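You operate a simulated robot arm through the tools that you are given. There is no shell and no other tool. Be economical: measure what you need, move in short steps, check, and stop when the job is done.

The job below is to be done with a simulated robot arm. You get a single attempt, and the scene is never put back.

JOB
Put things in order on the plank top. At the end: the green lime half stands where the green peas tin stood; the green peas tin stands where the yellow lemon half stood; the yellow lemon half stands on top of the green herbs box; the blue soup bowl is on the beige tan board; whatever was shut is shut again. Leave all else as you found it, and nothing knocked over.

Only the result counts: the job must be done as asked and must still hold three seconds after the hand-in. Knocking over, shifting, dropping, spilling or breaking anything else fails it.

ROBOT AND FRAMES
A 7-joint arm with a two-finger parallel gripper, fixed in place. Base frame: the origin is at the foot of the arm, x ahead of it, y to its left, z up; the work surface is at about z = 0. Units: m, degrees, N and s.
With the tool pointing down near the work surface it reaches from about 0.22 to 0.58 m from the base axis. Its first joint turns from -66.0 to 66.0 degrees. Payload 2.5 kg.
The tool frame sits at the grasp point between the pads (the TCP): z along the fingers, y along the line on which they close. The tips reach 0.023 m beyond it. The gripper opens to 0.094 m. The fingers are 0.038 m wide and 0.01 m thick; the gripper's body (0.054 by 0.096 m) begins 0.039 m behind the TCP.
Orientation is that of the tool frame in the base frame, as a unit quaternion [w, x, y, z]. With the fingers straight down and closing along the base's y, the tool's x points along the base's -x, its y along +y and its z along -z.

CONTROLS
- The arm moves only by the tool move_arm. Its argument "targets" is a list of rows, each a list of 7 numbers: the shift along the tool's x, y, z in units of 30 mm (1.0 is 30 mm), then the turn, a rotation vector about the tool's x, y, z in units of 8 degrees (1.0 is 8 degrees), then the finger opening in m, from 0 to 0.094. In form: [[dx, dy, dz, wx, wy, wz, hand], ...]. A call has 1 to 8 rows; each row shifts and turns the commanded pose from where the row before left it, along the tool's axes as they then stand. A call with a number of a shift or a turn outside -1 to 1 is refused whole. Rows are played at 5 a second. More than 0.05 m and 8.6 degrees between two rows, or a gripper value outside its range, and nothing of the call is played. Where a pose cannot be reached the arm comes as near as it can. A force on the tool above 40 N (or 10 N above the force at the start of the call, whichever is more), or a blocked arm, ends the call early, and 0.2 s more pass. The fingers move at their own pace (about 0.108 m/s each) and stop on an object; they squeeze with about 40 N. The grip force told is the motor's: it shows also when the fingers shut on nothing. Time passes only in rows, and 0.2 s behind the last, so rows that do not move let the fingers close. The reply holds the time, the measured pose of the TCP, the force on the tool along the base axes, the opening and the grip force, in the units named above and with some noise, and new pictures: "show" is both (left out), scene, wrist or none.
- Cameras (640 x 400 px; columns grow to the right, rows downward): "scene" is fixed at [0.1081, -0.3988, 0.5505]; the picture's right is [0.89, -0.45, 0.00], its down [-0.24, -0.47, -0.85] and it looks along [0.38, 0.76, -0.53] (base axes); focal length 331 px, centre (320, 200). "wrist" rides on the gripper at [-0.039, 0, -0.044] in the tool frame; the picture's right is [0.00, -1.00, 0.00], its down [0.97, 0.00, -0.24] and it looks along [0.24, 0.00, 0.97] (tool axes); focal length 218 px, centre (320, 200).
- locate(camera, pixels): for up to 12 pixels [column, row] of the newest picture of that camera ("zoom" is the newest enlarged one), the place [x, y, z] in the base frame of the surface seen there, good to about 0.002 m. No time passes.
- close_up(camera, box): a new picture of the part [left, top, right, bottom] of that camera's present view, enlarged. No time passes.
- sign_off(): hands the job in; it is judged then, once.

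Go step by step. Measure first, check grasps and placings, and put right what went wrong. The budget is 80 turns and 120 pictures, counting those below and the enlarged ones. Unless the task says otherwise, let go and move clear before handing in, and close with one line.

The tools are called after ">>>" as name(argument=value, ...) on one line, values as JSON. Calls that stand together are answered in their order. move_arm: Moves the arm, as the interface text tells. Its arguments: {"type":"object","properties":{"targets":{"type":"array","items":{"type":"array","items":{"type":"number"}}},"show":{"type":"string","enum":["both","scene","wrist","none"]}},"required":["targets"]} The other tools are called the same way: locate (camera, pixels) gives the place of the surface under pixels of a picture; close_up (camera, box) takes an enlarged picture of a part of a camera's view; sign_off () hands the job in.

At the start:

```text
time: 0.0
tcp_pos: [0.2806, 0.1514, 0.361]
ee_rot: [0.0, 0.0, 1.0, 0.0]
force: [-0.3, 0.5, -0.1]
finger_gap: 0.094
finger_force: 0.1
```

scene: 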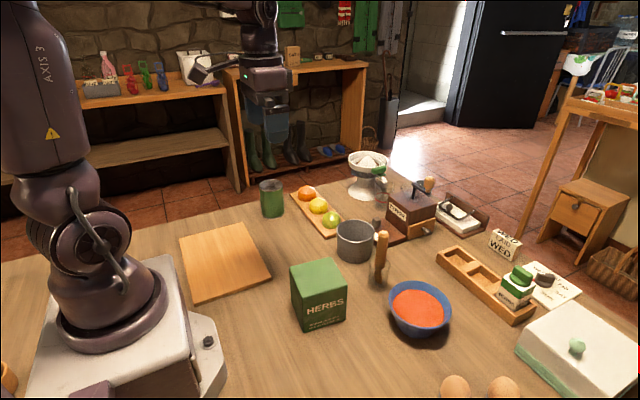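
wrist: 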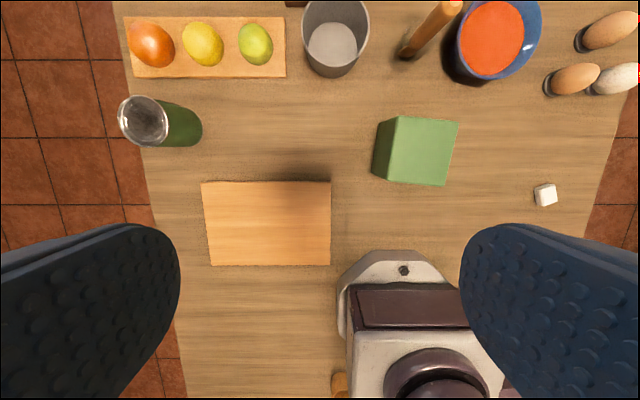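

The scene shows the tin near (271,198), the lemon at (318,205), the lime at (331,220), the herbs box at (318,293), the bowl at (419,307) and the board at (223,260). I'll enlarge and measure these.

>>> close_up(camera="scene", box=[240, 140, 400, 240])

>>> close_up(camera="scene", box=[270, 220, 470, 345])

>>> locate(camera="wrist", pixels=[[203, 44], [255, 43], [152, 44], [145, 122], [185, 125], [134, 74], [283, 74], [285, 22], [204, 184], [330, 183], [329, 264], [212, 264]])

>>> locate(camera="scene", pixels=[[319, 203], [332, 216], [271, 184], [318, 274], [293, 268], [330, 259], [345, 290], [301, 302], [393, 300], [450, 312], [418, 307], [424, 287]])

```text
4.00 times, centred on (320, 190) of scene
```

zoom: 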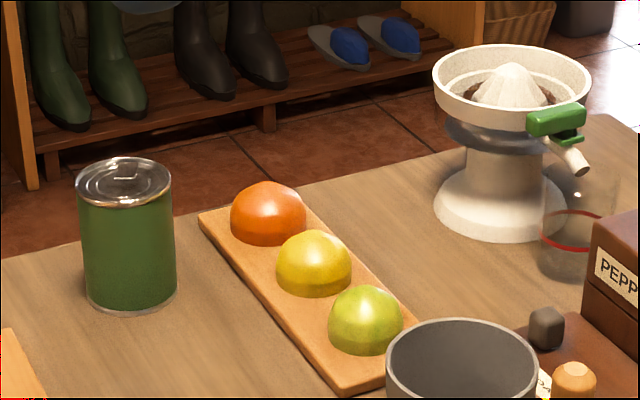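

```text
3.20 times, centred on (370, 282) of scene
```

zoom: 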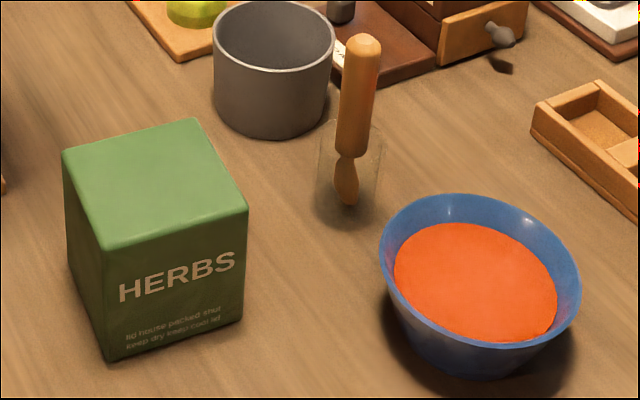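

```text
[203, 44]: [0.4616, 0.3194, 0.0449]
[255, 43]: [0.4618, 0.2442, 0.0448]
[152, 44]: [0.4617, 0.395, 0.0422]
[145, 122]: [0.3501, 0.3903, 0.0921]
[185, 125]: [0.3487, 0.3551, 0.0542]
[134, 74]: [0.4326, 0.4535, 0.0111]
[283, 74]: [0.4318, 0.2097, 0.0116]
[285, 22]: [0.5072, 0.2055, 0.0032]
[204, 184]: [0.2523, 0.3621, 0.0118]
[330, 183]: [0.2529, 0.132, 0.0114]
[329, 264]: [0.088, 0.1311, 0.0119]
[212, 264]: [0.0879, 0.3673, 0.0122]
```

```text
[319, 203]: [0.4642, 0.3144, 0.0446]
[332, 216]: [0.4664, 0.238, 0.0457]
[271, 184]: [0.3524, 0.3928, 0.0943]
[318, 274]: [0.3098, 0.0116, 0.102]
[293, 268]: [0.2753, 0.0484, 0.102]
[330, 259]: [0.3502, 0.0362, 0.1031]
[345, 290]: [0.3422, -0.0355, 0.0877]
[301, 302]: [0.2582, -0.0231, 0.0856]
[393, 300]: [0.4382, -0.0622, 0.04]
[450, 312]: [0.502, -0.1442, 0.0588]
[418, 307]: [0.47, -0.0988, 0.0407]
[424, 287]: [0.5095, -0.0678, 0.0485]
```

Key positions are roughly known. Next I'll measure the bowl rim in the newest zoom, along with the soup, the box top and the jar beside it.

>>> locate(camera="zoom", pixels=[[383, 240], [440, 198], [500, 201], [556, 235], [577, 275], [400, 285], [430, 328], [520, 347], [475, 280], [347, 195], [363, 50], [420, 350]])

>>> locate(camera="zoom", pixels=[[66, 154], [193, 122], [244, 208], [107, 245], [75, 230], [108, 355], [240, 318], [150, 180], [383, 130], [318, 140], [350, 225], [340, 125]])

>>> close_up(camera="wrist", box=[380, 0, 560, 112])

```text
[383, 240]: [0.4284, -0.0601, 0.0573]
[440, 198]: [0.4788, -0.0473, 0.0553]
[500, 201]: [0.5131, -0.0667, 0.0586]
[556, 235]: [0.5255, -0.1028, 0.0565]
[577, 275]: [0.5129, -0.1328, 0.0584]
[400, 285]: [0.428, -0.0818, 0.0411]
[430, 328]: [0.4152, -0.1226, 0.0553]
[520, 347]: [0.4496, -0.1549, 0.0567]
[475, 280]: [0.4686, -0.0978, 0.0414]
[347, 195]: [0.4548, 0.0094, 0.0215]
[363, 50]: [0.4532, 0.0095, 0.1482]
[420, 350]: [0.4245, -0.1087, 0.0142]
```

```text
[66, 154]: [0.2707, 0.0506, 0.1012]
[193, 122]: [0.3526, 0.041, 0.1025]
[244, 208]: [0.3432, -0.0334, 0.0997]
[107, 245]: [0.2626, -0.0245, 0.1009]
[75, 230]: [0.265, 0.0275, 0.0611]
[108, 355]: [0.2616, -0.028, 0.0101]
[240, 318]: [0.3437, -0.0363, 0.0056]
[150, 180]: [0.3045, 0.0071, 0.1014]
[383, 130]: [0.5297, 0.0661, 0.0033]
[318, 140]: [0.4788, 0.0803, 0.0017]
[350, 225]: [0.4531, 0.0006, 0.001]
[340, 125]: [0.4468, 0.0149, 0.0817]
```

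```text
3.56 times, centred on (470, 56) of wrist
```

zoom: 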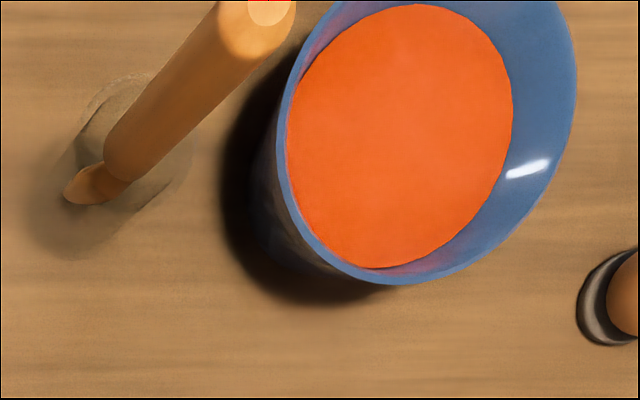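

The bowl rim is about 0.115 m across, so it needs a rim grasp. The lemon is near (0.463, 0.317). I'll turn the hand 90° so it closes along x, and go above the fruit row.

>>> move_arm(targets=[[0, 0, 0.4, 0, 0, -1, 0.094], [0, 0, 0.4, 0, 0, -1, 0.094], [0, 0, 0.4, 0, 0, -1, 0.094], [0, 0, 0.4, 0, 0, -1, 0.094], [0, 0, 0.4, 0, 0, -1, 0.094], [0, 0, 0.4, 0, 0, -1, 0.094], [0, 0, 0.4, 0, 0, -1, 0.094], [0, 0, 0.4, 0, 0, -1, 0.094]], show="none")

>>> move_arm(targets=[[0, 0, 0, 0, 0, -1, 0.094], [0, 0, 0, 0, 0, -1, 0.094], [0, 0, 0, 0, 0, -1, 0.094], [0, 0, 0, 0, 0, -0.25, 0.094], [-0.8, -0.9, 0, 0, 0, 0, 0.094], [-0.8, -0.9, 0, 0, 0, 0, 0.094], [-0.8, -0.9, 0, 0, 0, 0, 0.094], [-0.8, -0.9, 0, 0, 0, 0, 0.094]], show="both")

```text
time: 1.8
tcp_pos: [0.2799, 0.1505, 0.2658]
ee_rot: [0.0, -0.531, 0.847, 0.0]
force: [0.8, -0.3, -0.6]
finger_gap: 0.0941
finger_force: 0.0
```

```text
time: 3.6
tcp_pos: [0.3901, 0.2479, 0.2631]
ee_rot: [0.0, -0.707, 0.707, 0.001]
force: [0.5, -0.2, 1.3]
finger_gap: 0.0937
finger_force: 0.0
```

scene: 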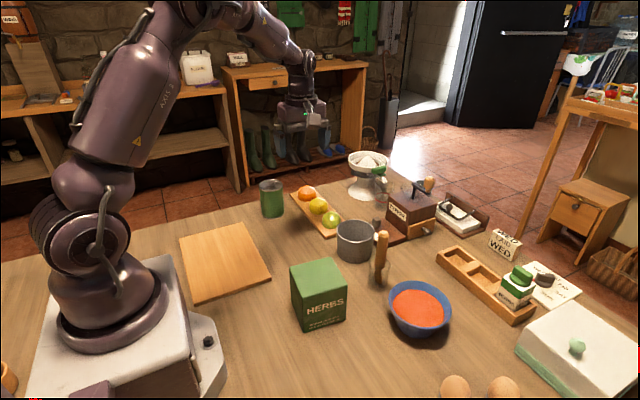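
wrist: 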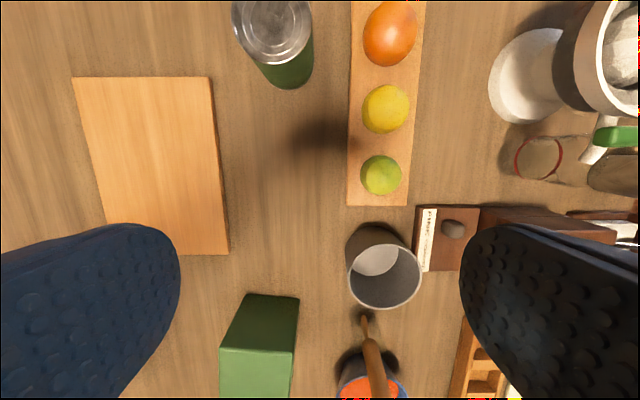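

The wrist camera now sees the row from above. I'll measure the outlines of the lemon, lime and tin.

>>> locate(camera="wrist", pixels=[[386, 106], [363, 108], [409, 106], [384, 84], [384, 131], [381, 174], [361, 174], [401, 174], [347, 205], [408, 205], [423, 3], [353, 3]])

>>> locate(camera="wrist", pixels=[[274, 24], [235, 24], [310, 24], [272, 60], [313, 70], [275, 5], [390, 60], [365, 38], [415, 30], [390, 34], [292, 88], [262, 78]])

>>> move_arm(targets=[[-0.6, -0.6, 0.2, 0, 0, 0, 0.094], [-0.6, -0.6, 0.2, 0, 0, 0, 0.094], [-0.6, -0.6, 0.2, 0, 0, 0, 0.094], [-0.5, -0.6, 0.2, 0, 0, 0, 0.094]], show="wrist")

```text
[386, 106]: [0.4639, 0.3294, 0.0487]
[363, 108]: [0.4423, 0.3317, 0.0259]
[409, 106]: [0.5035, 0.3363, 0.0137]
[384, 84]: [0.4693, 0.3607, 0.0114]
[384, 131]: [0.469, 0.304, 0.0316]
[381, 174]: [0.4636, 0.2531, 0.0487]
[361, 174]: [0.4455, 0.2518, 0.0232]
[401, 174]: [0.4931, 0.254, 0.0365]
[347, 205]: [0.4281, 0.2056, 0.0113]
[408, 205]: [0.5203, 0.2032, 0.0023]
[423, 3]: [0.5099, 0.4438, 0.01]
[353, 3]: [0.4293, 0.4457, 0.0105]
```

```text
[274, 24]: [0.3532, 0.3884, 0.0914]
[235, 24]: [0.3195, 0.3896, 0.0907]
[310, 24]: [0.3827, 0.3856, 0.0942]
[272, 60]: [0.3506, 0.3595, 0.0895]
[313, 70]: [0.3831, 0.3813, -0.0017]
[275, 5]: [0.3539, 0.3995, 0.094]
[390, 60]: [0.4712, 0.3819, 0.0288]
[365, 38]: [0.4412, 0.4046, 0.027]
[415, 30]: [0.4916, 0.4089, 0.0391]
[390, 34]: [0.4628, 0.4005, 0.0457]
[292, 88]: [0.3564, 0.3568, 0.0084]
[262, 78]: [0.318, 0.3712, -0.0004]
```

```text
time: 4.6
tcp_pos: [0.4606, 0.3167, 0.2419]
ee_rot: [0.0, -0.707, 0.708, 0.0]
force: [-0.6, 0.1, 0.3]
finger_gap: 0.0939
finger_force: 0.1
```

wrist: 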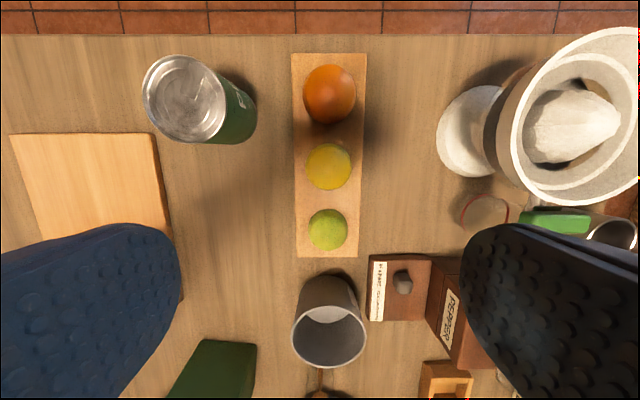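

I'm almost above the lemon, which shows at (328,166). I'll locate the outline points.

>>> locate(camera="wrist", pixels=[[328, 166], [308, 167], [349, 167], [328, 146], [328, 187], [328, 230], [311, 230], [345, 230], [328, 212], [328, 248], [293, 165], [364, 165]])

>>> locate(camera="wrist", pixels=[[330, 94], [328, 120], [293, 250], [359, 250], [292, 58], [182, 98], [147, 90], [222, 110], [175, 58], [195, 140], [232, 142], [255, 118]])

>>> close_up(camera="wrist", box=[240, 50, 416, 260])

```text
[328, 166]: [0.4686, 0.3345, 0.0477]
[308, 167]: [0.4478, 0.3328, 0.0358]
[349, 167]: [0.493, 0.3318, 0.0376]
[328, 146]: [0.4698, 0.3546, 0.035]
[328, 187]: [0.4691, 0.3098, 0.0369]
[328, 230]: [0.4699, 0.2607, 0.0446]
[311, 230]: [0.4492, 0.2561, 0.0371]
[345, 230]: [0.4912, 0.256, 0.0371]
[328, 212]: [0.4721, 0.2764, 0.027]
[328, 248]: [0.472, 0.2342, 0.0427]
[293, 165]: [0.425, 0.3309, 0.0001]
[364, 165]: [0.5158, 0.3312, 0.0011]
```

```text
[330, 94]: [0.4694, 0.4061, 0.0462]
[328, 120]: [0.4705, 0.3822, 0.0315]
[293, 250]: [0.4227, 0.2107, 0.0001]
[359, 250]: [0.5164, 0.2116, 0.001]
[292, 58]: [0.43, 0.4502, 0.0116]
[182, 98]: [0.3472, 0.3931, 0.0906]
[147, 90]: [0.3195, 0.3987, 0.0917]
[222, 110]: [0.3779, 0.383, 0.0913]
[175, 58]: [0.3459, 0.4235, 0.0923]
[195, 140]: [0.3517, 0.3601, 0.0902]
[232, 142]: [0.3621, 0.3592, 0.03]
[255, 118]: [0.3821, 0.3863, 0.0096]
```

```text
1.90 times, centred on (328, 155) of wrist
```

zoom: 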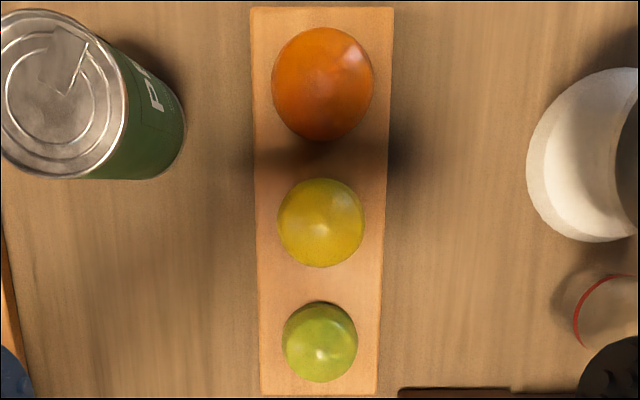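

The lemon is centred at (0.470, 0.332), the lime at (0.470, 0.256), and the tin at about (0.350, 0.392) with diameter about 0.066 m. I'll descend on the lemon to z≈0.039.

>>> move_arm(targets=[[-0.25, -0.15, 0.9, 0, 0, 0, 0.094], [-0.26, -0.16, 0.9, 0, 0, 0, 0.094], [0, 0, 0.9, 0, 0, 0, 0.094], [0, 0, 0.9, 0, 0, 0, 0.094], [0, 0, 0.9, 0, 0, 0, 0.094], [0, 0, 0.9, 0, 0, 0, 0.094], [0, 0, 0.7, 0, 0, 0, 0.094]], show="both")

```text
time: 6.2
tcp_pos: [0.4681, 0.3313, 0.0586]
ee_rot: [-0.001, 0.707, -0.707, 0.0]
force: [0.1, -0.8, 0.6]
finger_gap: 0.0938
finger_force: 0.0
```

scene: 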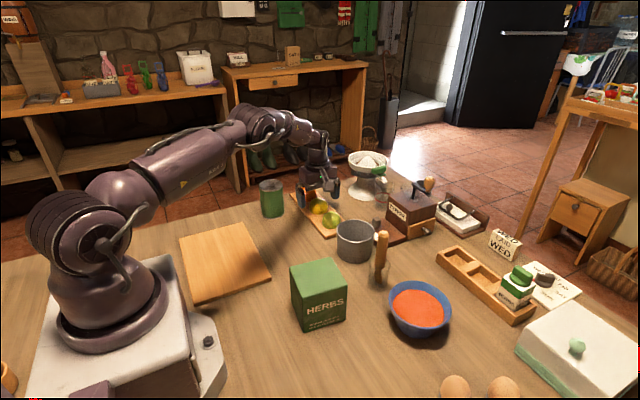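
wrist: 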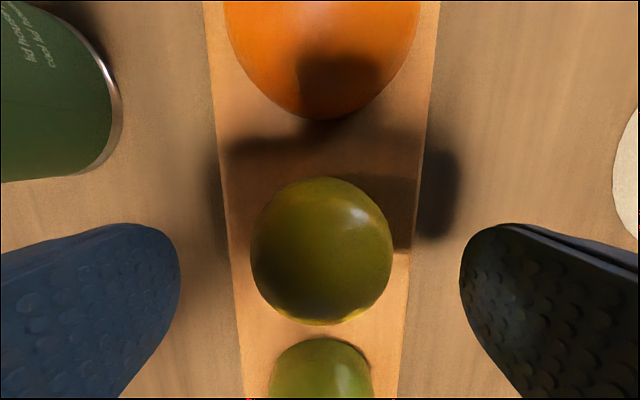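

The lemon is centred between the fingers (column 321, row about 251). I'll go down 20 mm and close.

>>> move_arm(targets=[[0, 0, 0.4, 0, 0, 0, 0.094], [0, 0, 0.27, 0, 0, 0, 0.07], [0, 0, 0, 0, 0, 0, 0.06], [0, 0, 0, 0, 0, 0, 0.035], [0, 0, 0, 0, 0, 0, 0.035]], show="wrist")

```text
time: 7.4
tcp_pos: [0.4683, 0.3299, 0.0386]
ee_rot: [-0.001, 0.707, -0.707, 0.0]
force: [-0.4, -0.2, -0.6]
finger_gap: 0.0521
finger_force: 40.4
```

wrist: 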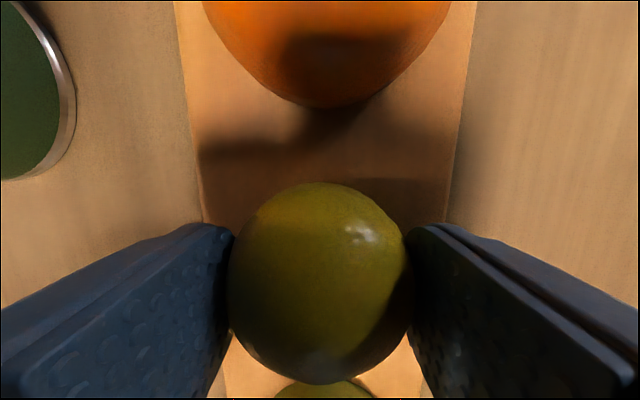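

The lemon is gripped at a 0.052 m gap. I'll lift it and check.

>>> move_arm(targets=[[0, 0, -0.4, 0, 0, 0, 0.035], [0, 0, -0.8, 0, 0, 0, 0.035], [0, 0, -1, 0, 0, 0, 0.035], [0, 0, -1, 0, 0, 0, 0.035], [0, 0, -1, 0, 0, 0, 0.035], [0, 0, -1, 0, 0, 0, 0.035], [0.3, 0.15, -0.3, 0, 0, 0, 0.035], [0.7, 0.35, 0, 0, 0, 0, 0.035]], show="both")

```text
time: 9.2
tcp_pos: [0.4528, 0.2997, 0.2033]
ee_rot: [0.0, -0.707, 0.708, -0.001]
force: [0.5, 0.1, -1.7]
finger_gap: 0.0525
finger_force: 40.3
```

scene: 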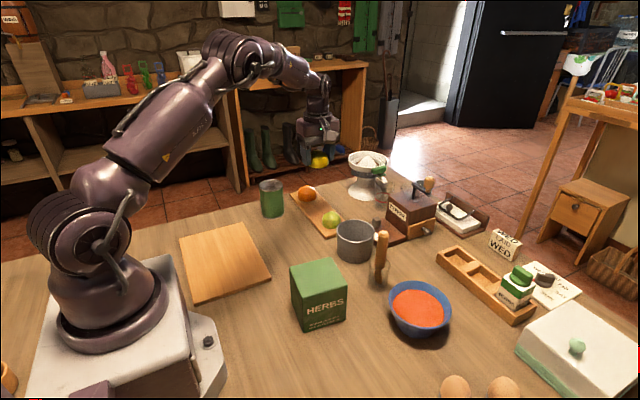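
wrist: 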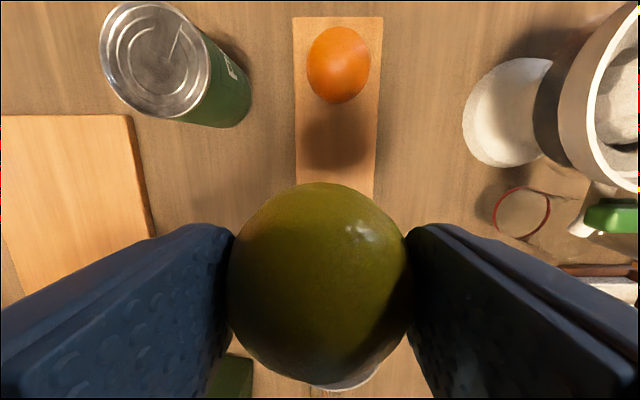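

The lemon is held. I'll carry it to the herbs box.

>>> move_arm(targets=[[0.95, 0.475, 0, 0, 0, 0, 0.035], [0.95, 0.475, 0, 0, 0, 0, 0.035], [0.95, 0.475, 0, 0, 0, 0, 0.035], [0.95, 0.475, 0, 0, 0, 0, 0.035], [0.95, 0.475, 0, 0, 0, 0, 0.035], [0.95, 0.475, 0, 0, 0, 0, 0.035], [0.95, 0.475, 0, 0, 0, 0, 0.035], [0.95, 0.475, 0, 0, 0, 0, 0.035]], show="none")

>>> move_arm(targets=[[0.9, 0.45, 0, 0, 0, 0, 0.035], [0.7, 0.4, 0, 0, 0, 0, 0.035], [0.3, 0.15, 0.5, 0, 0, 0, 0.035], [0, 0, 0.7, 0, 0, 0, 0.035]], show="both")

```text
time: 11.0
tcp_pos: [0.3407, 0.0717, 0.2032]
ee_rot: [0.0, -0.707, 0.707, 0.0]
force: [0.0, -0.9, -0.7]
finger_gap: 0.0524
finger_force: 40.1
```

```text
time: 12.0
tcp_pos: [0.3107, 0.0165, 0.1662]
ee_rot: [0.0, 0.707, -0.707, -0.001]
force: [0.0, -0.2, 0.3]
finger_gap: 0.0522
finger_force: 39.7
```

scene: 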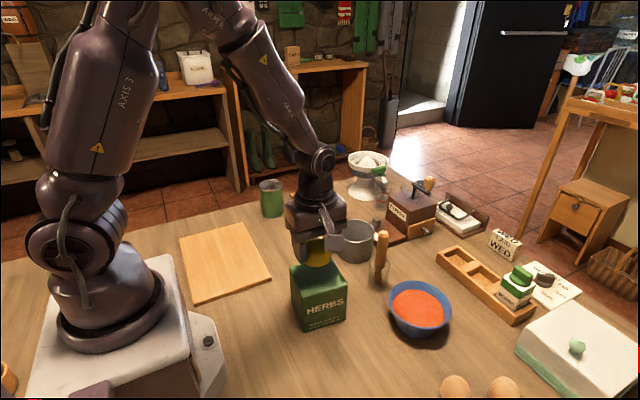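
wrist: 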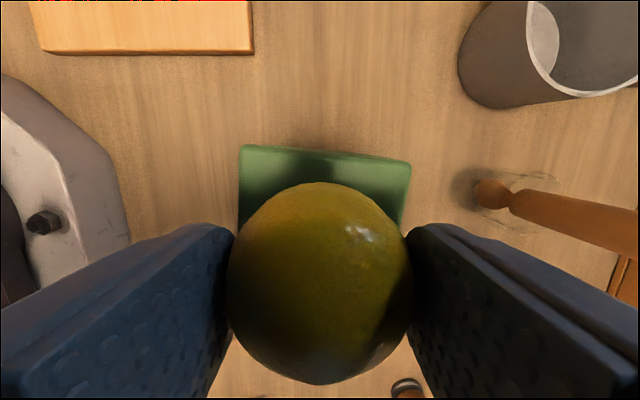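

The lemon is over the box. I'll correct by (-3, -8) mm and lower it until it's just above or touching.

>>> move_arm(targets=[[0.27, 0.11, 0.3, 0, 0, 0, 0.035], [0, 0, 0.4, 0, 0, 0, 0.035], [0, 0, 0.3, 0, 0, 0, 0.035], [0, 0, 0.12, 0, 0, 0, 0.035], [0, 0, 0, 0, 0, 0, 0.035]], show="scene")

>>> close_up(camera="scene", box=[270, 220, 366, 280])

```text
time: 13.2
tcp_pos: [0.3072, 0.008, 0.1347]
ee_rot: [0.0, -0.707, 0.707, 0.0]
force: [0.5, 0.2, -1.3]
finger_gap: 0.0523
finger_force: 39.9
```

scene: 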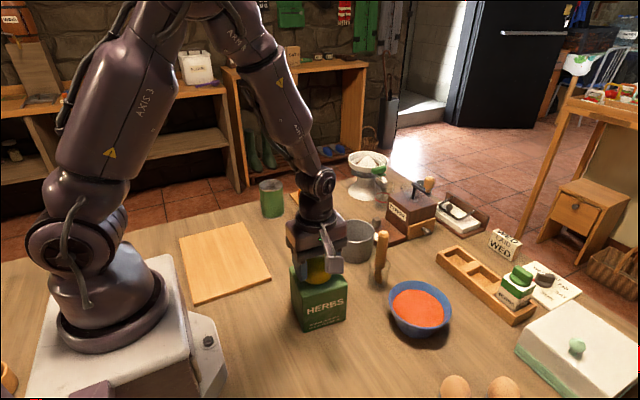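

```text
6.67 times, centred on (318, 250) of scene
```

zoom: 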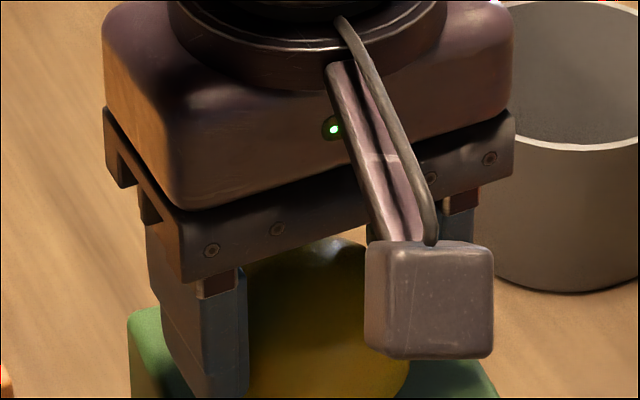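

The lemon is still a few mm up. I'll lower another 5 mm gently.

>>> move_arm(targets=[[0, 0, 0.07, 0, 0, 0, 0.035], [0, 0, 0.06, 0, 0, 0, 0.035], [0, 0, 0.04, 0, 0, 0, 0.035]], show="none")

```text
time: 14.0
tcp_pos: [0.3067, 0.0092, 0.1294]
ee_rot: [0.0, -0.707, 0.707, 0.0]
force: [-0.1, -0.3, -0.9]
finger_gap: 0.0521
finger_force: 39.6
```

>>> move_arm(targets=[[0, 0, 0.03, 0, 0, 0, 0.035], [0, 0, 0.03, 0, 0, 0, 0.035], [0, 0, 0, 0, 0, 0, 0.035]], show="none")

```text
time: 14.8
tcp_pos: [0.3084, 0.0077, 0.1275]
ee_rot: [0.0, 0.707, -0.707, 0.0]
force: [0.0, -0.5, -1.4]
finger_gap: 0.0524
finger_force: 39.7
```

There's no contact force yet. I'll lower it another millimetre or so.

>>> move_arm(targets=[[0, 0, 0.03, 0, 0, 0, 0.035], [0, 0, 0.02, 0, 0, 0, 0.035], [0, 0, 0, 0, 0, 0, 0.035]], show="scene")

>>> close_up(camera="scene", box=[280, 240, 360, 290])

```text
time: 15.6
tcp_pos: [0.3074, 0.0077, 0.1276]
ee_rot: [0.0, -0.707, 0.707, 0.0]
force: [0.6, 0.8, -1.7]
finger_gap: 0.0524
finger_force: 40.3
```

scene: 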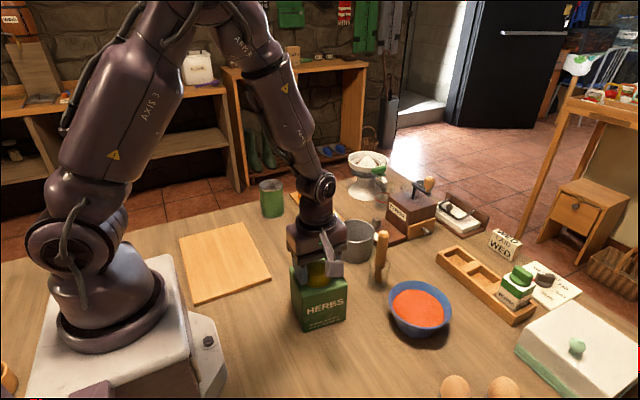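

```text
8.00 times, centred on (320, 265) of scene
```

zoom: 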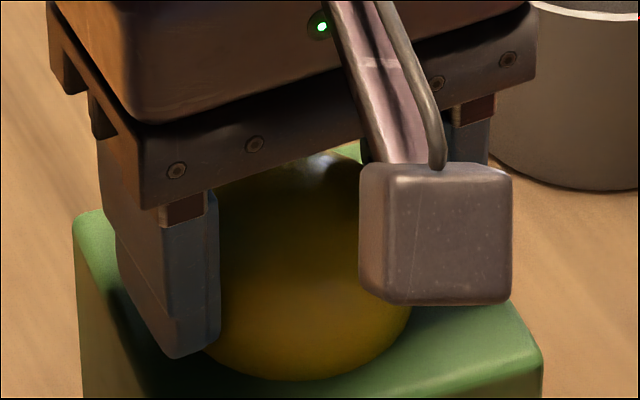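

The lemon is resting on the box, or within a millimetre of it. I'll open and rise straight up.

>>> move_arm(targets=[[0, 0, 0, 0, 0, 0, 0.06], [0, 0, 0, 0, 0, 0, 0.075], [0, 0, 0, 0, 0, 0, 0.08], [0, 0, -0.6, 0, 0, 0, 0.08], [0, 0, -1, 0, 0, 0, 0.08], [0, 0, -1, 0, 0, 0, 0.08]], show="both")

```text
time: 17.0
tcp_pos: [0.3064, 0.0092, 0.2053]
ee_rot: [0.0, -0.707, 0.707, 0.0]
force: [0.7, -0.5, 0.3]
finger_gap: 0.0801
finger_force: 0.1
```

scene: 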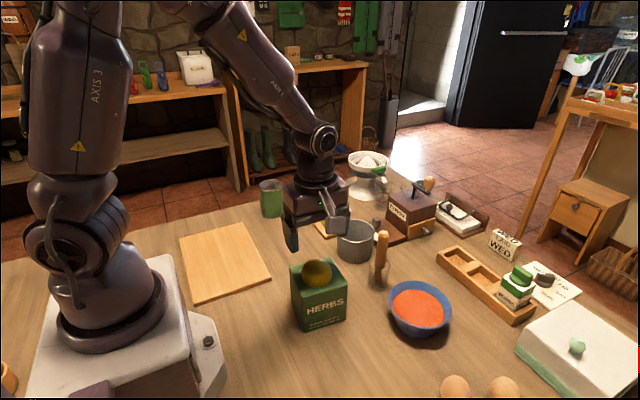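
wrist: 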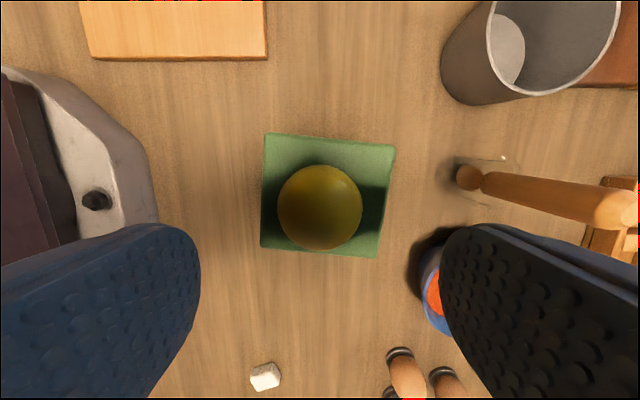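

The lemon sits on the box. Next is the tin at (0.350, 0.392).

>>> move_arm(targets=[[-0.95, -0.1, 0, 0, 0, 0, 0.094], [-0.95, -0.1, 0, 0, 0, 0, 0.094], [-0.95, -0.1, 0, 0, 0, 0, 0.094], [-0.95, -0.1, 0, 0, 0, 0, 0.094], [-0.95, -0.1, 0, 0, 0, 0, 0.094], [-0.95, -0.1, 0, 0, 0, 0, 0.094], [-0.95, -0.1, 0, 0, 0, 0, 0.094], [-0.95, -0.1, 0, 0, 0, 0, 0.094]], show="none")

>>> move_arm(targets=[[-0.95, -0.15, 0, 0, 0, 0, 0.094], [-0.95, -0.15, 0, 0, 0, 0, 0.094], [-0.95, -0.15, 0, 0, 0, 0, 0.094], [-0.95, -0.15, 0, 0, 0, 0, 0.094], [-0.95, -0.05, 0, 0, 0, 0, 0.094], [-0.3, 0, 0, 0, 0, 0, 0.094]], show="wrist")

```text
time: 18.8
tcp_pos: [0.3313, 0.2367, 0.206]
ee_rot: [0.0, -0.707, 0.708, 0.0]
force: [-0.2, -0.2, 0.1]
finger_gap: 0.094
finger_force: 0.1
```

```text
time: 20.2
tcp_pos: [0.3498, 0.3881, 0.2054]
ee_rot: [0.0, -0.707, 0.707, -0.001]
force: [0.7, -0.4, -0.4]
finger_gap: 0.0942
finger_force: 0.0
```

wrist: 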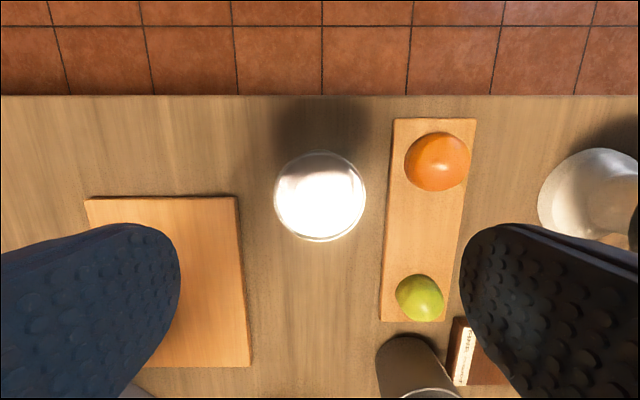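

>>> locate(camera="wrist", pixels=[[320, 156], [320, 237], [279, 196], [362, 196], [320, 200], [290, 165], [350, 225]])

```text
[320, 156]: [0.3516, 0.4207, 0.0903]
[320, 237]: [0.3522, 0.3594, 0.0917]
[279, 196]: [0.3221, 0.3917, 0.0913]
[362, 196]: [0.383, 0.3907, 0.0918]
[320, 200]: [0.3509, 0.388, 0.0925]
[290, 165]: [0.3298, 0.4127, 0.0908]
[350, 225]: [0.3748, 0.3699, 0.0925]
```

The tin centre is (0.352, 0.3905). I'll descend to z≈0.068 and grip.

>>> move_arm(targets=[[-0.08, -0.07, 0.8, 0, 0, 0, 0.094], [0, 0, 0.9, 0, 0, 0, 0.094], [0, 0, 0.9, 0, 0, 0, 0.094], [0, 0, 0.9, 0, 0, 0, 0.094], [0, 0, 0.7, 0, 0, 0, 0.094], [0, 0, 0.38, 0, 0, 0, 0.094], [0, 0, 0, 0, 0, 0, 0.05], [0, 0, 0, 0, 0, 0, 0.05]], show="wrist")

```text
time: 22.0
tcp_pos: [0.3518, 0.3896, 0.0664]
ee_rot: [0.0, -0.707, 0.708, 0.0]
force: [0.2, 0.2, 1.1]
finger_gap: 0.0667
finger_force: 40.1
```

wrist: 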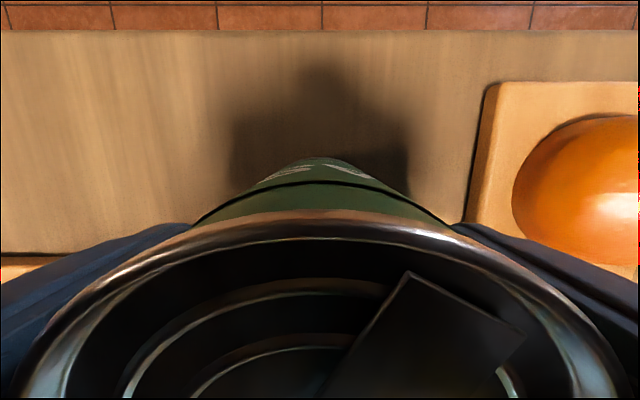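

The tin is gripped. I'll lift 80 mm, carry it above the tray and check.

>>> move_arm(targets=[[0, 0, -0.5, 0, 0, 0, 0.05], [0, 0, -1, 0, 0, 0, 0.05], [0, 0, -1, 0, 0, 0, 0.05], [0.2, -0.4, -0.2, 0, 0, 0, 0.05], [0.5, -0.9, 0, 0, 0, 0, 0.05], [0.5, -0.9, 0, 0, 0, 0, 0.05], [0.5, -0.9, 0, 0, 0, 0, 0.05], [0.25, -0.8, 0, 0, 0, 0, 0.05]], show="both")

```text
time: 23.8
tcp_pos: [0.4717, 0.3308, 0.1472]
ee_rot: [0.0, -0.707, 0.708, 0.0]
force: [-0.3, 0.3, -4.0]
finger_gap: 0.0669
finger_force: 40.0
```

scene: 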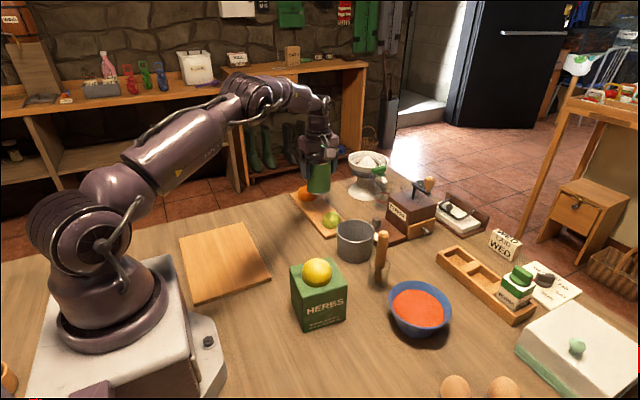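
wrist: 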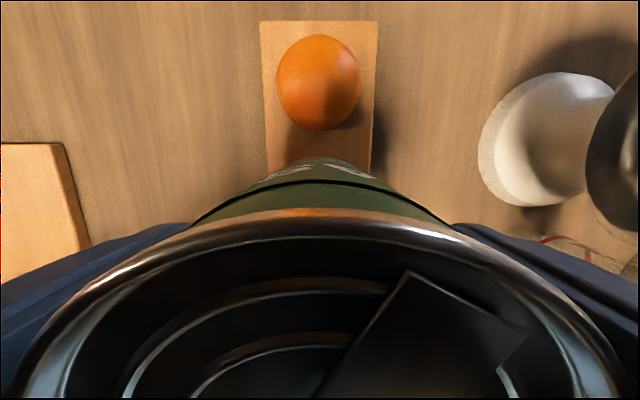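

I'm above the lemon's old spot. I'll lower to just above the tray.

>>> move_arm(targets=[[0, 0.05, 0.7, 0, 0, 0, 0.05], [0, 0, 0.7, 0, 0, 0, 0.05], [0, 0, 0.5, 0, 0, 0, 0.05], [0, 0, 0.25, 0, 0, 0, 0.05], [0, 0, 0.05, 0, 0, 0, 0.05], [0, 0, 0, 0, 0, 0, 0.05]], show="scene")

>>> close_up(camera="scene", box=[280, 160, 376, 240])

```text
time: 25.2
tcp_pos: [0.467, 0.3318, 0.0805]
ee_rot: [0.0, 0.707, -0.707, 0.0]
force: [0.1, -0.3, -3.5]
finger_gap: 0.0666
finger_force: 39.8
```

scene: 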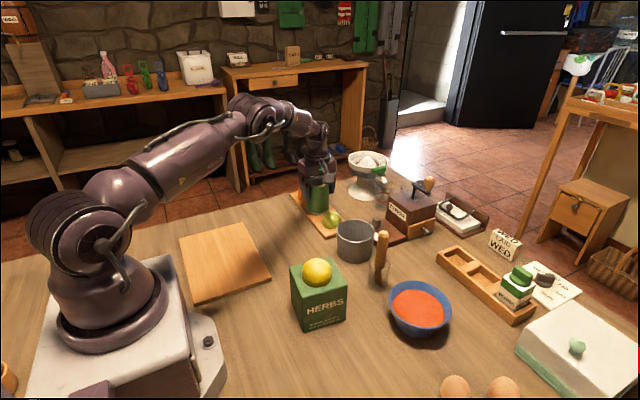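

```text
5.00 times, centred on (328, 200) of scene
```

zoom: 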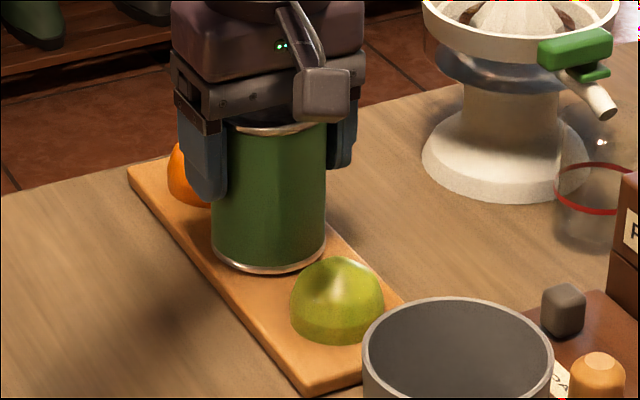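

It's a couple of mm above the tray. I'll do the last lowering in small steps.

>>> move_arm(targets=[[0, -0.06, 0.05, 0, 0, 0, 0.05], [0, 0, 0.03, 0, 0, 0, 0.05], [0, 0, 0, 0, 0, 0, 0.05]], show="none")

```text
time: 26.0
tcp_pos: [0.4691, 0.3297, 0.0776]
ee_rot: [0.0, 0.707, -0.707, 0.0]
force: [0.5, 0.4, -4.2]
finger_gap: 0.0667
finger_force: 39.8
```

>>> move_arm(targets=[[0, 0, 0.03, 0, 0, 0, 0.05], [0, 0, 0, 0, 0, 0, 0.05]], show="none")

```text
time: 26.6
tcp_pos: [0.4702, 0.3312, 0.0778]
ee_rot: [0.0, 0.708, -0.707, 0.0]
force: [-0.6, -1.6, -0.4]
finger_gap: 0.0668
finger_force: 40.6
```

The weight has come off (force z from -4 to about 0), so the tin is standing. I'll open and rise.

>>> move_arm(targets=[[0, 0, 0, 0, 0, 0, 0.08], [0, 0, 0, 0, 0, 0, 0.094], [0, 0, 0, 0, 0, 0, 0.094], [0, 0, -0.6, 0, 0, 0, 0.094], [0, 0, -1, 0, 0, 0, 0.094], [0.3, 0, -1, 0, 0, 0, 0.094], [0.5, 0, -1, 0, 0, 0, 0.094], [0.7, 0, -0.6, 0, 0, 0, 0.094]], show="both")

```text
time: 28.4
tcp_pos: [0.4692, 0.2849, 0.2019]
ee_rot: [0.0, -0.707, 0.708, 0.0]
force: [0.0, 0.5, 0.3]
finger_gap: 0.094
finger_force: 0.1
```

scene: 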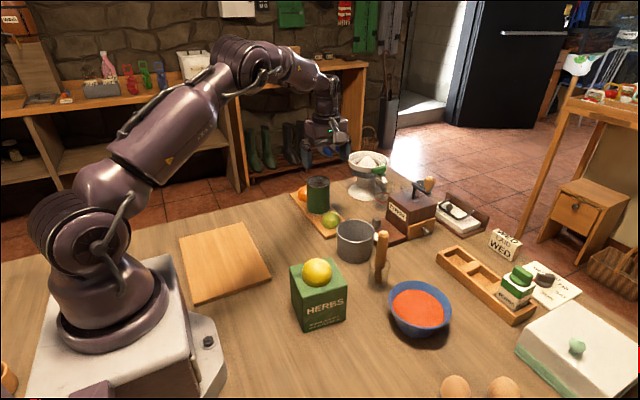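
wrist: 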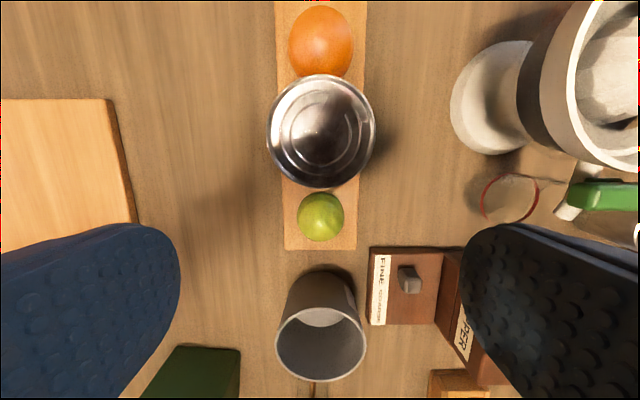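

The tin stands in the lemon's spot. The wrist camera would hit the tin when I reach the lime, so I'll flip the hand 180° to put the camera on the -y side.

>>> move_arm(targets=[[0, 0, 0, 0, 0, 1, 0.094], [0, 0, 0, 0, 0, 1, 0.094], [0, 0, 0, 0, 0, 1, 0.094], [0, 0, 0, 0, 0, 1, 0.094], [0, 0, 0, 0, 0, 1, 0.094], [0, 0, 0, 0, 0, 1, 0.094], [0, 0, 0, 0, 0, 1, 0.094], [0, 0, 0, 0, 0, 1, 0.094]], show="none")

>>> move_arm(targets=[[0, 0, 0, 0, 0, 1, 0.094], [0, 0, 0, 0, 0, 1, 0.094], [0, 0, 0, 0, 0, 1, 0.094], [0, 0, 0, 0, 0, 1, 0.094], [0, 0, 0, 0, 0, 1, 0.094], [0, 0, 0, 0, 0, 1, 0.094], [0, 0, 0, 0, 0, 1, 0.094], [0, 0, 0, 0, 0, 1, 0.094]], show="none")

>>> move_arm(targets=[[0, 0, 0, 0, 0, 1, 0.094], [0, 0, 0, 0, 0, 1, 0.094], [0, 0, 0, 0, 0, 1, 0.094], [0, 0, 0, 0, 0, 1, 0.094], [0, 0, 0, 0, 0, 1, 0.094], [0, 0, 0, 0, 0, 1, 0.094], [0, 0, 0, 0, 0, 0.5, 0.094]], show="wrist")

```text
time: 30.2
tcp_pos: [0.4695, 0.2864, 0.2043]
ee_rot: [0.0, -0.223, 0.975, 0.001]
force: [-0.9, -1.0, 0.6]
finger_gap: 0.0939
finger_force: 0.0
```

```text
time: 32.0
tcp_pos: [0.4701, 0.2867, 0.2037]
ee_rot: [0.0, 0.327, 0.945, 0.0]
force: [0.2, 0.0, 0.3]
finger_gap: 0.0943
finger_force: 0.1
```

```text
time: 33.6
tcp_pos: [0.4693, 0.2853, 0.2044]
ee_rot: [0.0, 0.708, 0.707, 0.0]
force: [0.3, -0.2, 0.6]
finger_gap: 0.0944
finger_force: 0.1
```

wrist: 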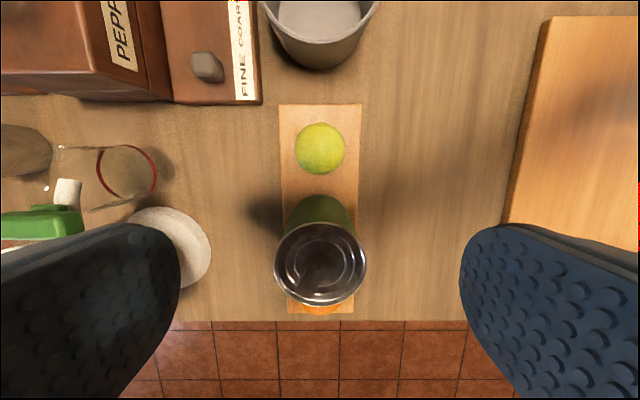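

The flip worked. I'll measure the lime at (320,148), the tin top and the pot edge from here.

>>> locate(camera="wrist", pixels=[[320, 148], [297, 148], [343, 148], [320, 126], [320, 172], [321, 226], [321, 302], [277, 265], [365, 265], [318, 65], [325, 40], [225, 98]])

```text
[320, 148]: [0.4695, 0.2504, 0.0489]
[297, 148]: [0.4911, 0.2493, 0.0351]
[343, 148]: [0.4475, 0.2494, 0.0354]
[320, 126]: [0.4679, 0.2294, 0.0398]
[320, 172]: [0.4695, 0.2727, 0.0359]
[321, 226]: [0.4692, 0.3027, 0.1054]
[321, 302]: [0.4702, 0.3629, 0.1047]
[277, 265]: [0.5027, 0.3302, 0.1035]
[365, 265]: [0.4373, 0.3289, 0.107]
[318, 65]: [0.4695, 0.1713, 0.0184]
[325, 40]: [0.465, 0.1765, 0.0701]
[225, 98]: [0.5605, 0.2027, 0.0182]
```

The lime centre is about (0.469, 0.2535), and the pot edge at y 0.177 is clear of the camera. I'll move over it and descend.

>>> move_arm(targets=[[-0.6, 0, 0.2, 0, 0, 0, 0.094], [-0.46, 0, 0.6, 0, 0, 0, 0.094], [0, 0, 0.8, 0, 0, 0, 0.094], [0, 0, 0.9, 0, 0, 0, 0.094], [0, 0, 0.9, 0, 0, 0, 0.094], [0, 0, 0.9, 0, 0, 0, 0.094], [0, 0, 0.6, 0, 0, 0, 0.094]], show="wrist")

```text
time: 35.2
tcp_pos: [0.4708, 0.2552, 0.0573]
ee_rot: [0.0, 0.706, 0.708, 0.0]
force: [-0.2, -0.5, -0.2]
finger_gap: 0.0939
finger_force: 0.1
```

wrist: 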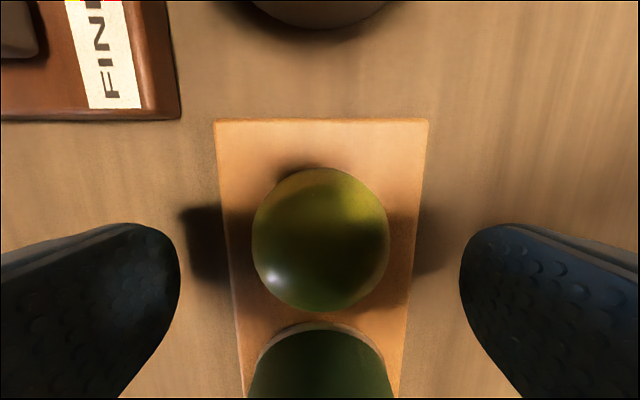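

The lime shows at row 239, so I'll shift about 4 mm toward -y, lower 19 mm and close.

>>> move_arm(targets=[[-0.14, 0, 0.3, 0, 0, 0, 0.094], [0, 0, 0.33, 0, 0, 0, 0.075], [0, 0, 0, 0, 0, 0, 0.055], [0, 0, 0, 0, 0, 0, 0.03], [0, 0, 0, 0, 0, 0, 0.03]], show="wrist")

```text
time: 36.4
tcp_pos: [0.4713, 0.2514, 0.0425]
ee_rot: [0.001, 0.707, 0.707, 0.005]
force: [-6.3, -1.9, 34.8]
finger_gap: 0.0483
finger_force: 40.0
```

wrist: 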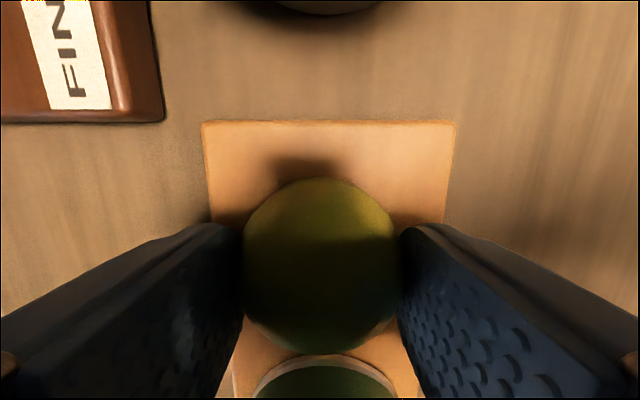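

Force z reads 35 N and the hand stopped 4 mm high, so something is touching. I'll look before doing anything else.

>>> close_up(camera="scene", box=[270, 150, 430, 250])

```text
4.00 times, centred on (350, 200) of scene
```

zoom: 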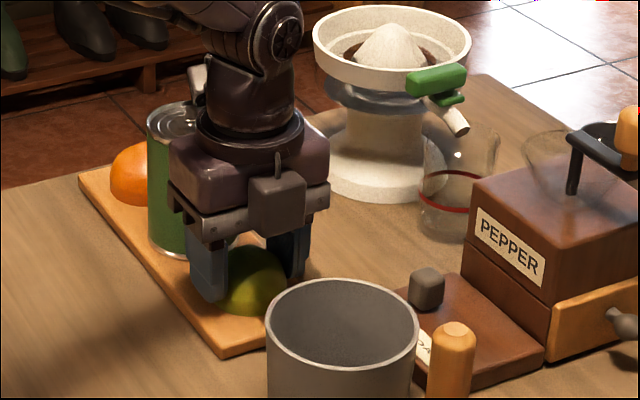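

A protrusion on the back of the wrist at zoom (195,80) seems to be pressing on the tin's top. The lime is gripped, so I'll lift straight up in small steps and check the tin.

>>> move_arm(targets=[[0, 0, -0.2, 0, 0, 0, 0.03], [0, 0, -0.3, 0, 0, 0, 0.03], [0, 0, -0.5, 0, 0, 0, 0.03], [0, 0, -0.8, 0, 0, 0, 0.03]], show="wrist")

>>> close_up(camera="scene", box=[270, 150, 430, 250])

```text
time: 37.4
tcp_pos: [0.4712, 0.2494, 0.0916]
ee_rot: [0.0, 0.707, 0.707, -0.001]
force: [-0.7, -0.4, -0.8]
finger_gap: 0.0481
finger_force: 40.5
```

wrist: 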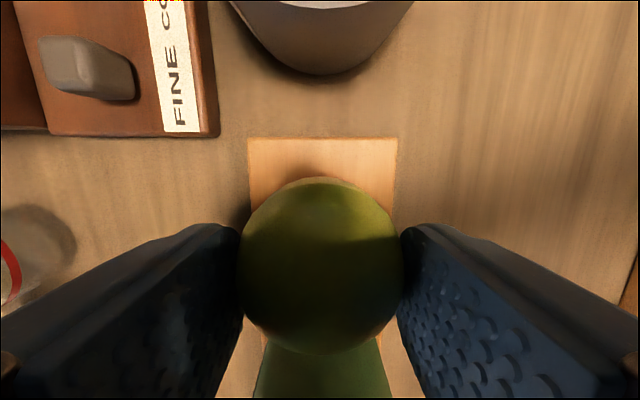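

```text
4.00 times, centred on (350, 200) of scene
```

zoom: 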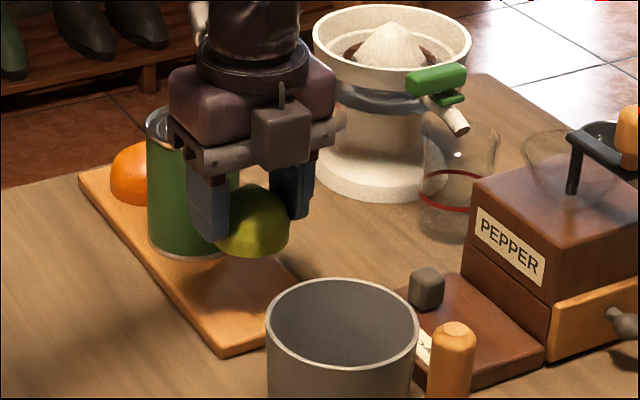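

The tin still stands and the lime is held. I'll lift higher and turn the hand back 90°.

>>> move_arm(targets=[[0, 0, -1, 0, 0, 0, 0.03], [0, 0, -1, 0, 0, 0, 0.03], [0, 0, -0.8, 0, 0, 0, 0.03], [0, 0, 0, 0, 0, -1, 0.03], [0, 0, 0, 0, 0, -1, 0.03], [0, 0, 0, 0, 0, -1, 0.03], [0, 0, 0, 0, 0, -1, 0.03], [0, 0, 0, 0, 0, -1, 0.03]], show="none")

>>> move_arm(targets=[[0, 0, 0, 0, 0, -1, 0.03], [0, 0, 0, 0, 0, -1, 0.03], [0, 0, 0, 0, 0, -1, 0.03], [0, 0, 0, 0, 0, -1, 0.03], [0, 0, 0, 0, 0, -1, 0.03], [0, 0, 0, 0, 0, -1, 0.03], [0, 0, 0, 0, 0, -0.25, 0.03]], show="both")

```text
time: 39.2
tcp_pos: [0.4697, 0.2508, 0.1765]
ee_rot: [0.001, 0.422, 0.907, 0.0]
force: [0.6, -0.4, -0.6]
finger_gap: 0.0484
finger_force: 39.8
```

```text
time: 40.8
tcp_pos: [0.4698, 0.25, 0.1756]
ee_rot: [0.0, 0.0, 1.0, 0.001]
force: [0.7, 0.5, 0.3]
finger_gap: 0.0481
finger_force: 40.2
```

scene: 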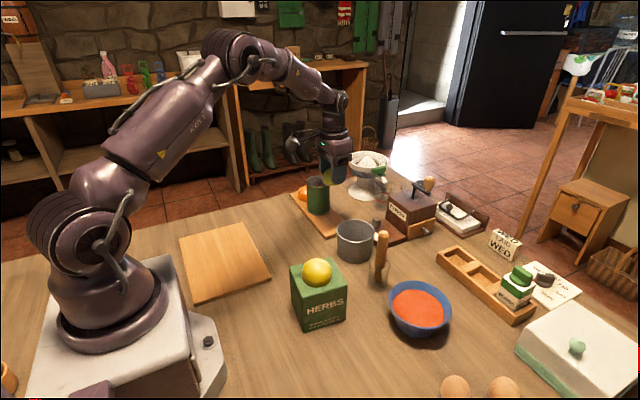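
wrist: 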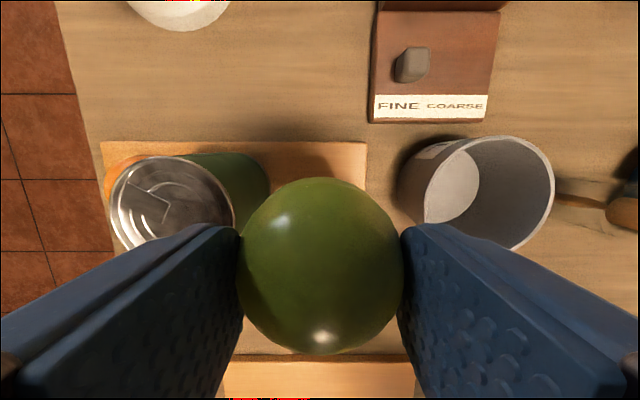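

The lime is held, and I'll check its offset from the TCP.

>>> locate(camera="wrist", pixels=[[320, 182], [320, 265], [320, 350], [250, 235], [390, 235], [320, 320]])

>>> close_up(camera="scene", box=[280, 120, 376, 220])

```text
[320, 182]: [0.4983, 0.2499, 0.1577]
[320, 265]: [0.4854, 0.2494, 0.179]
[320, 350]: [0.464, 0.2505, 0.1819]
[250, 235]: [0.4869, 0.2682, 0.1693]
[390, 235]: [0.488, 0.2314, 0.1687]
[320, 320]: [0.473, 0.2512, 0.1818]
```

```text
4.00 times, centred on (328, 170) of scene
```

zoom: 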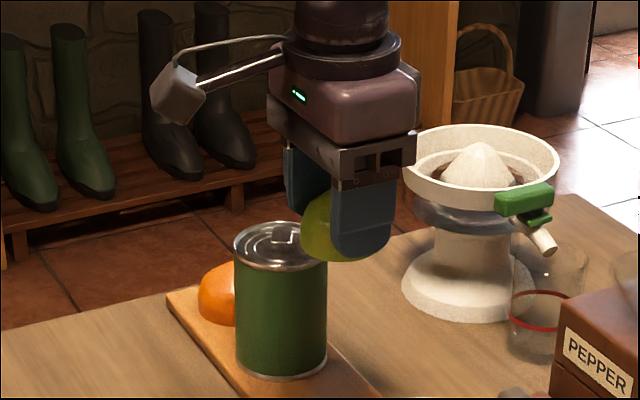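

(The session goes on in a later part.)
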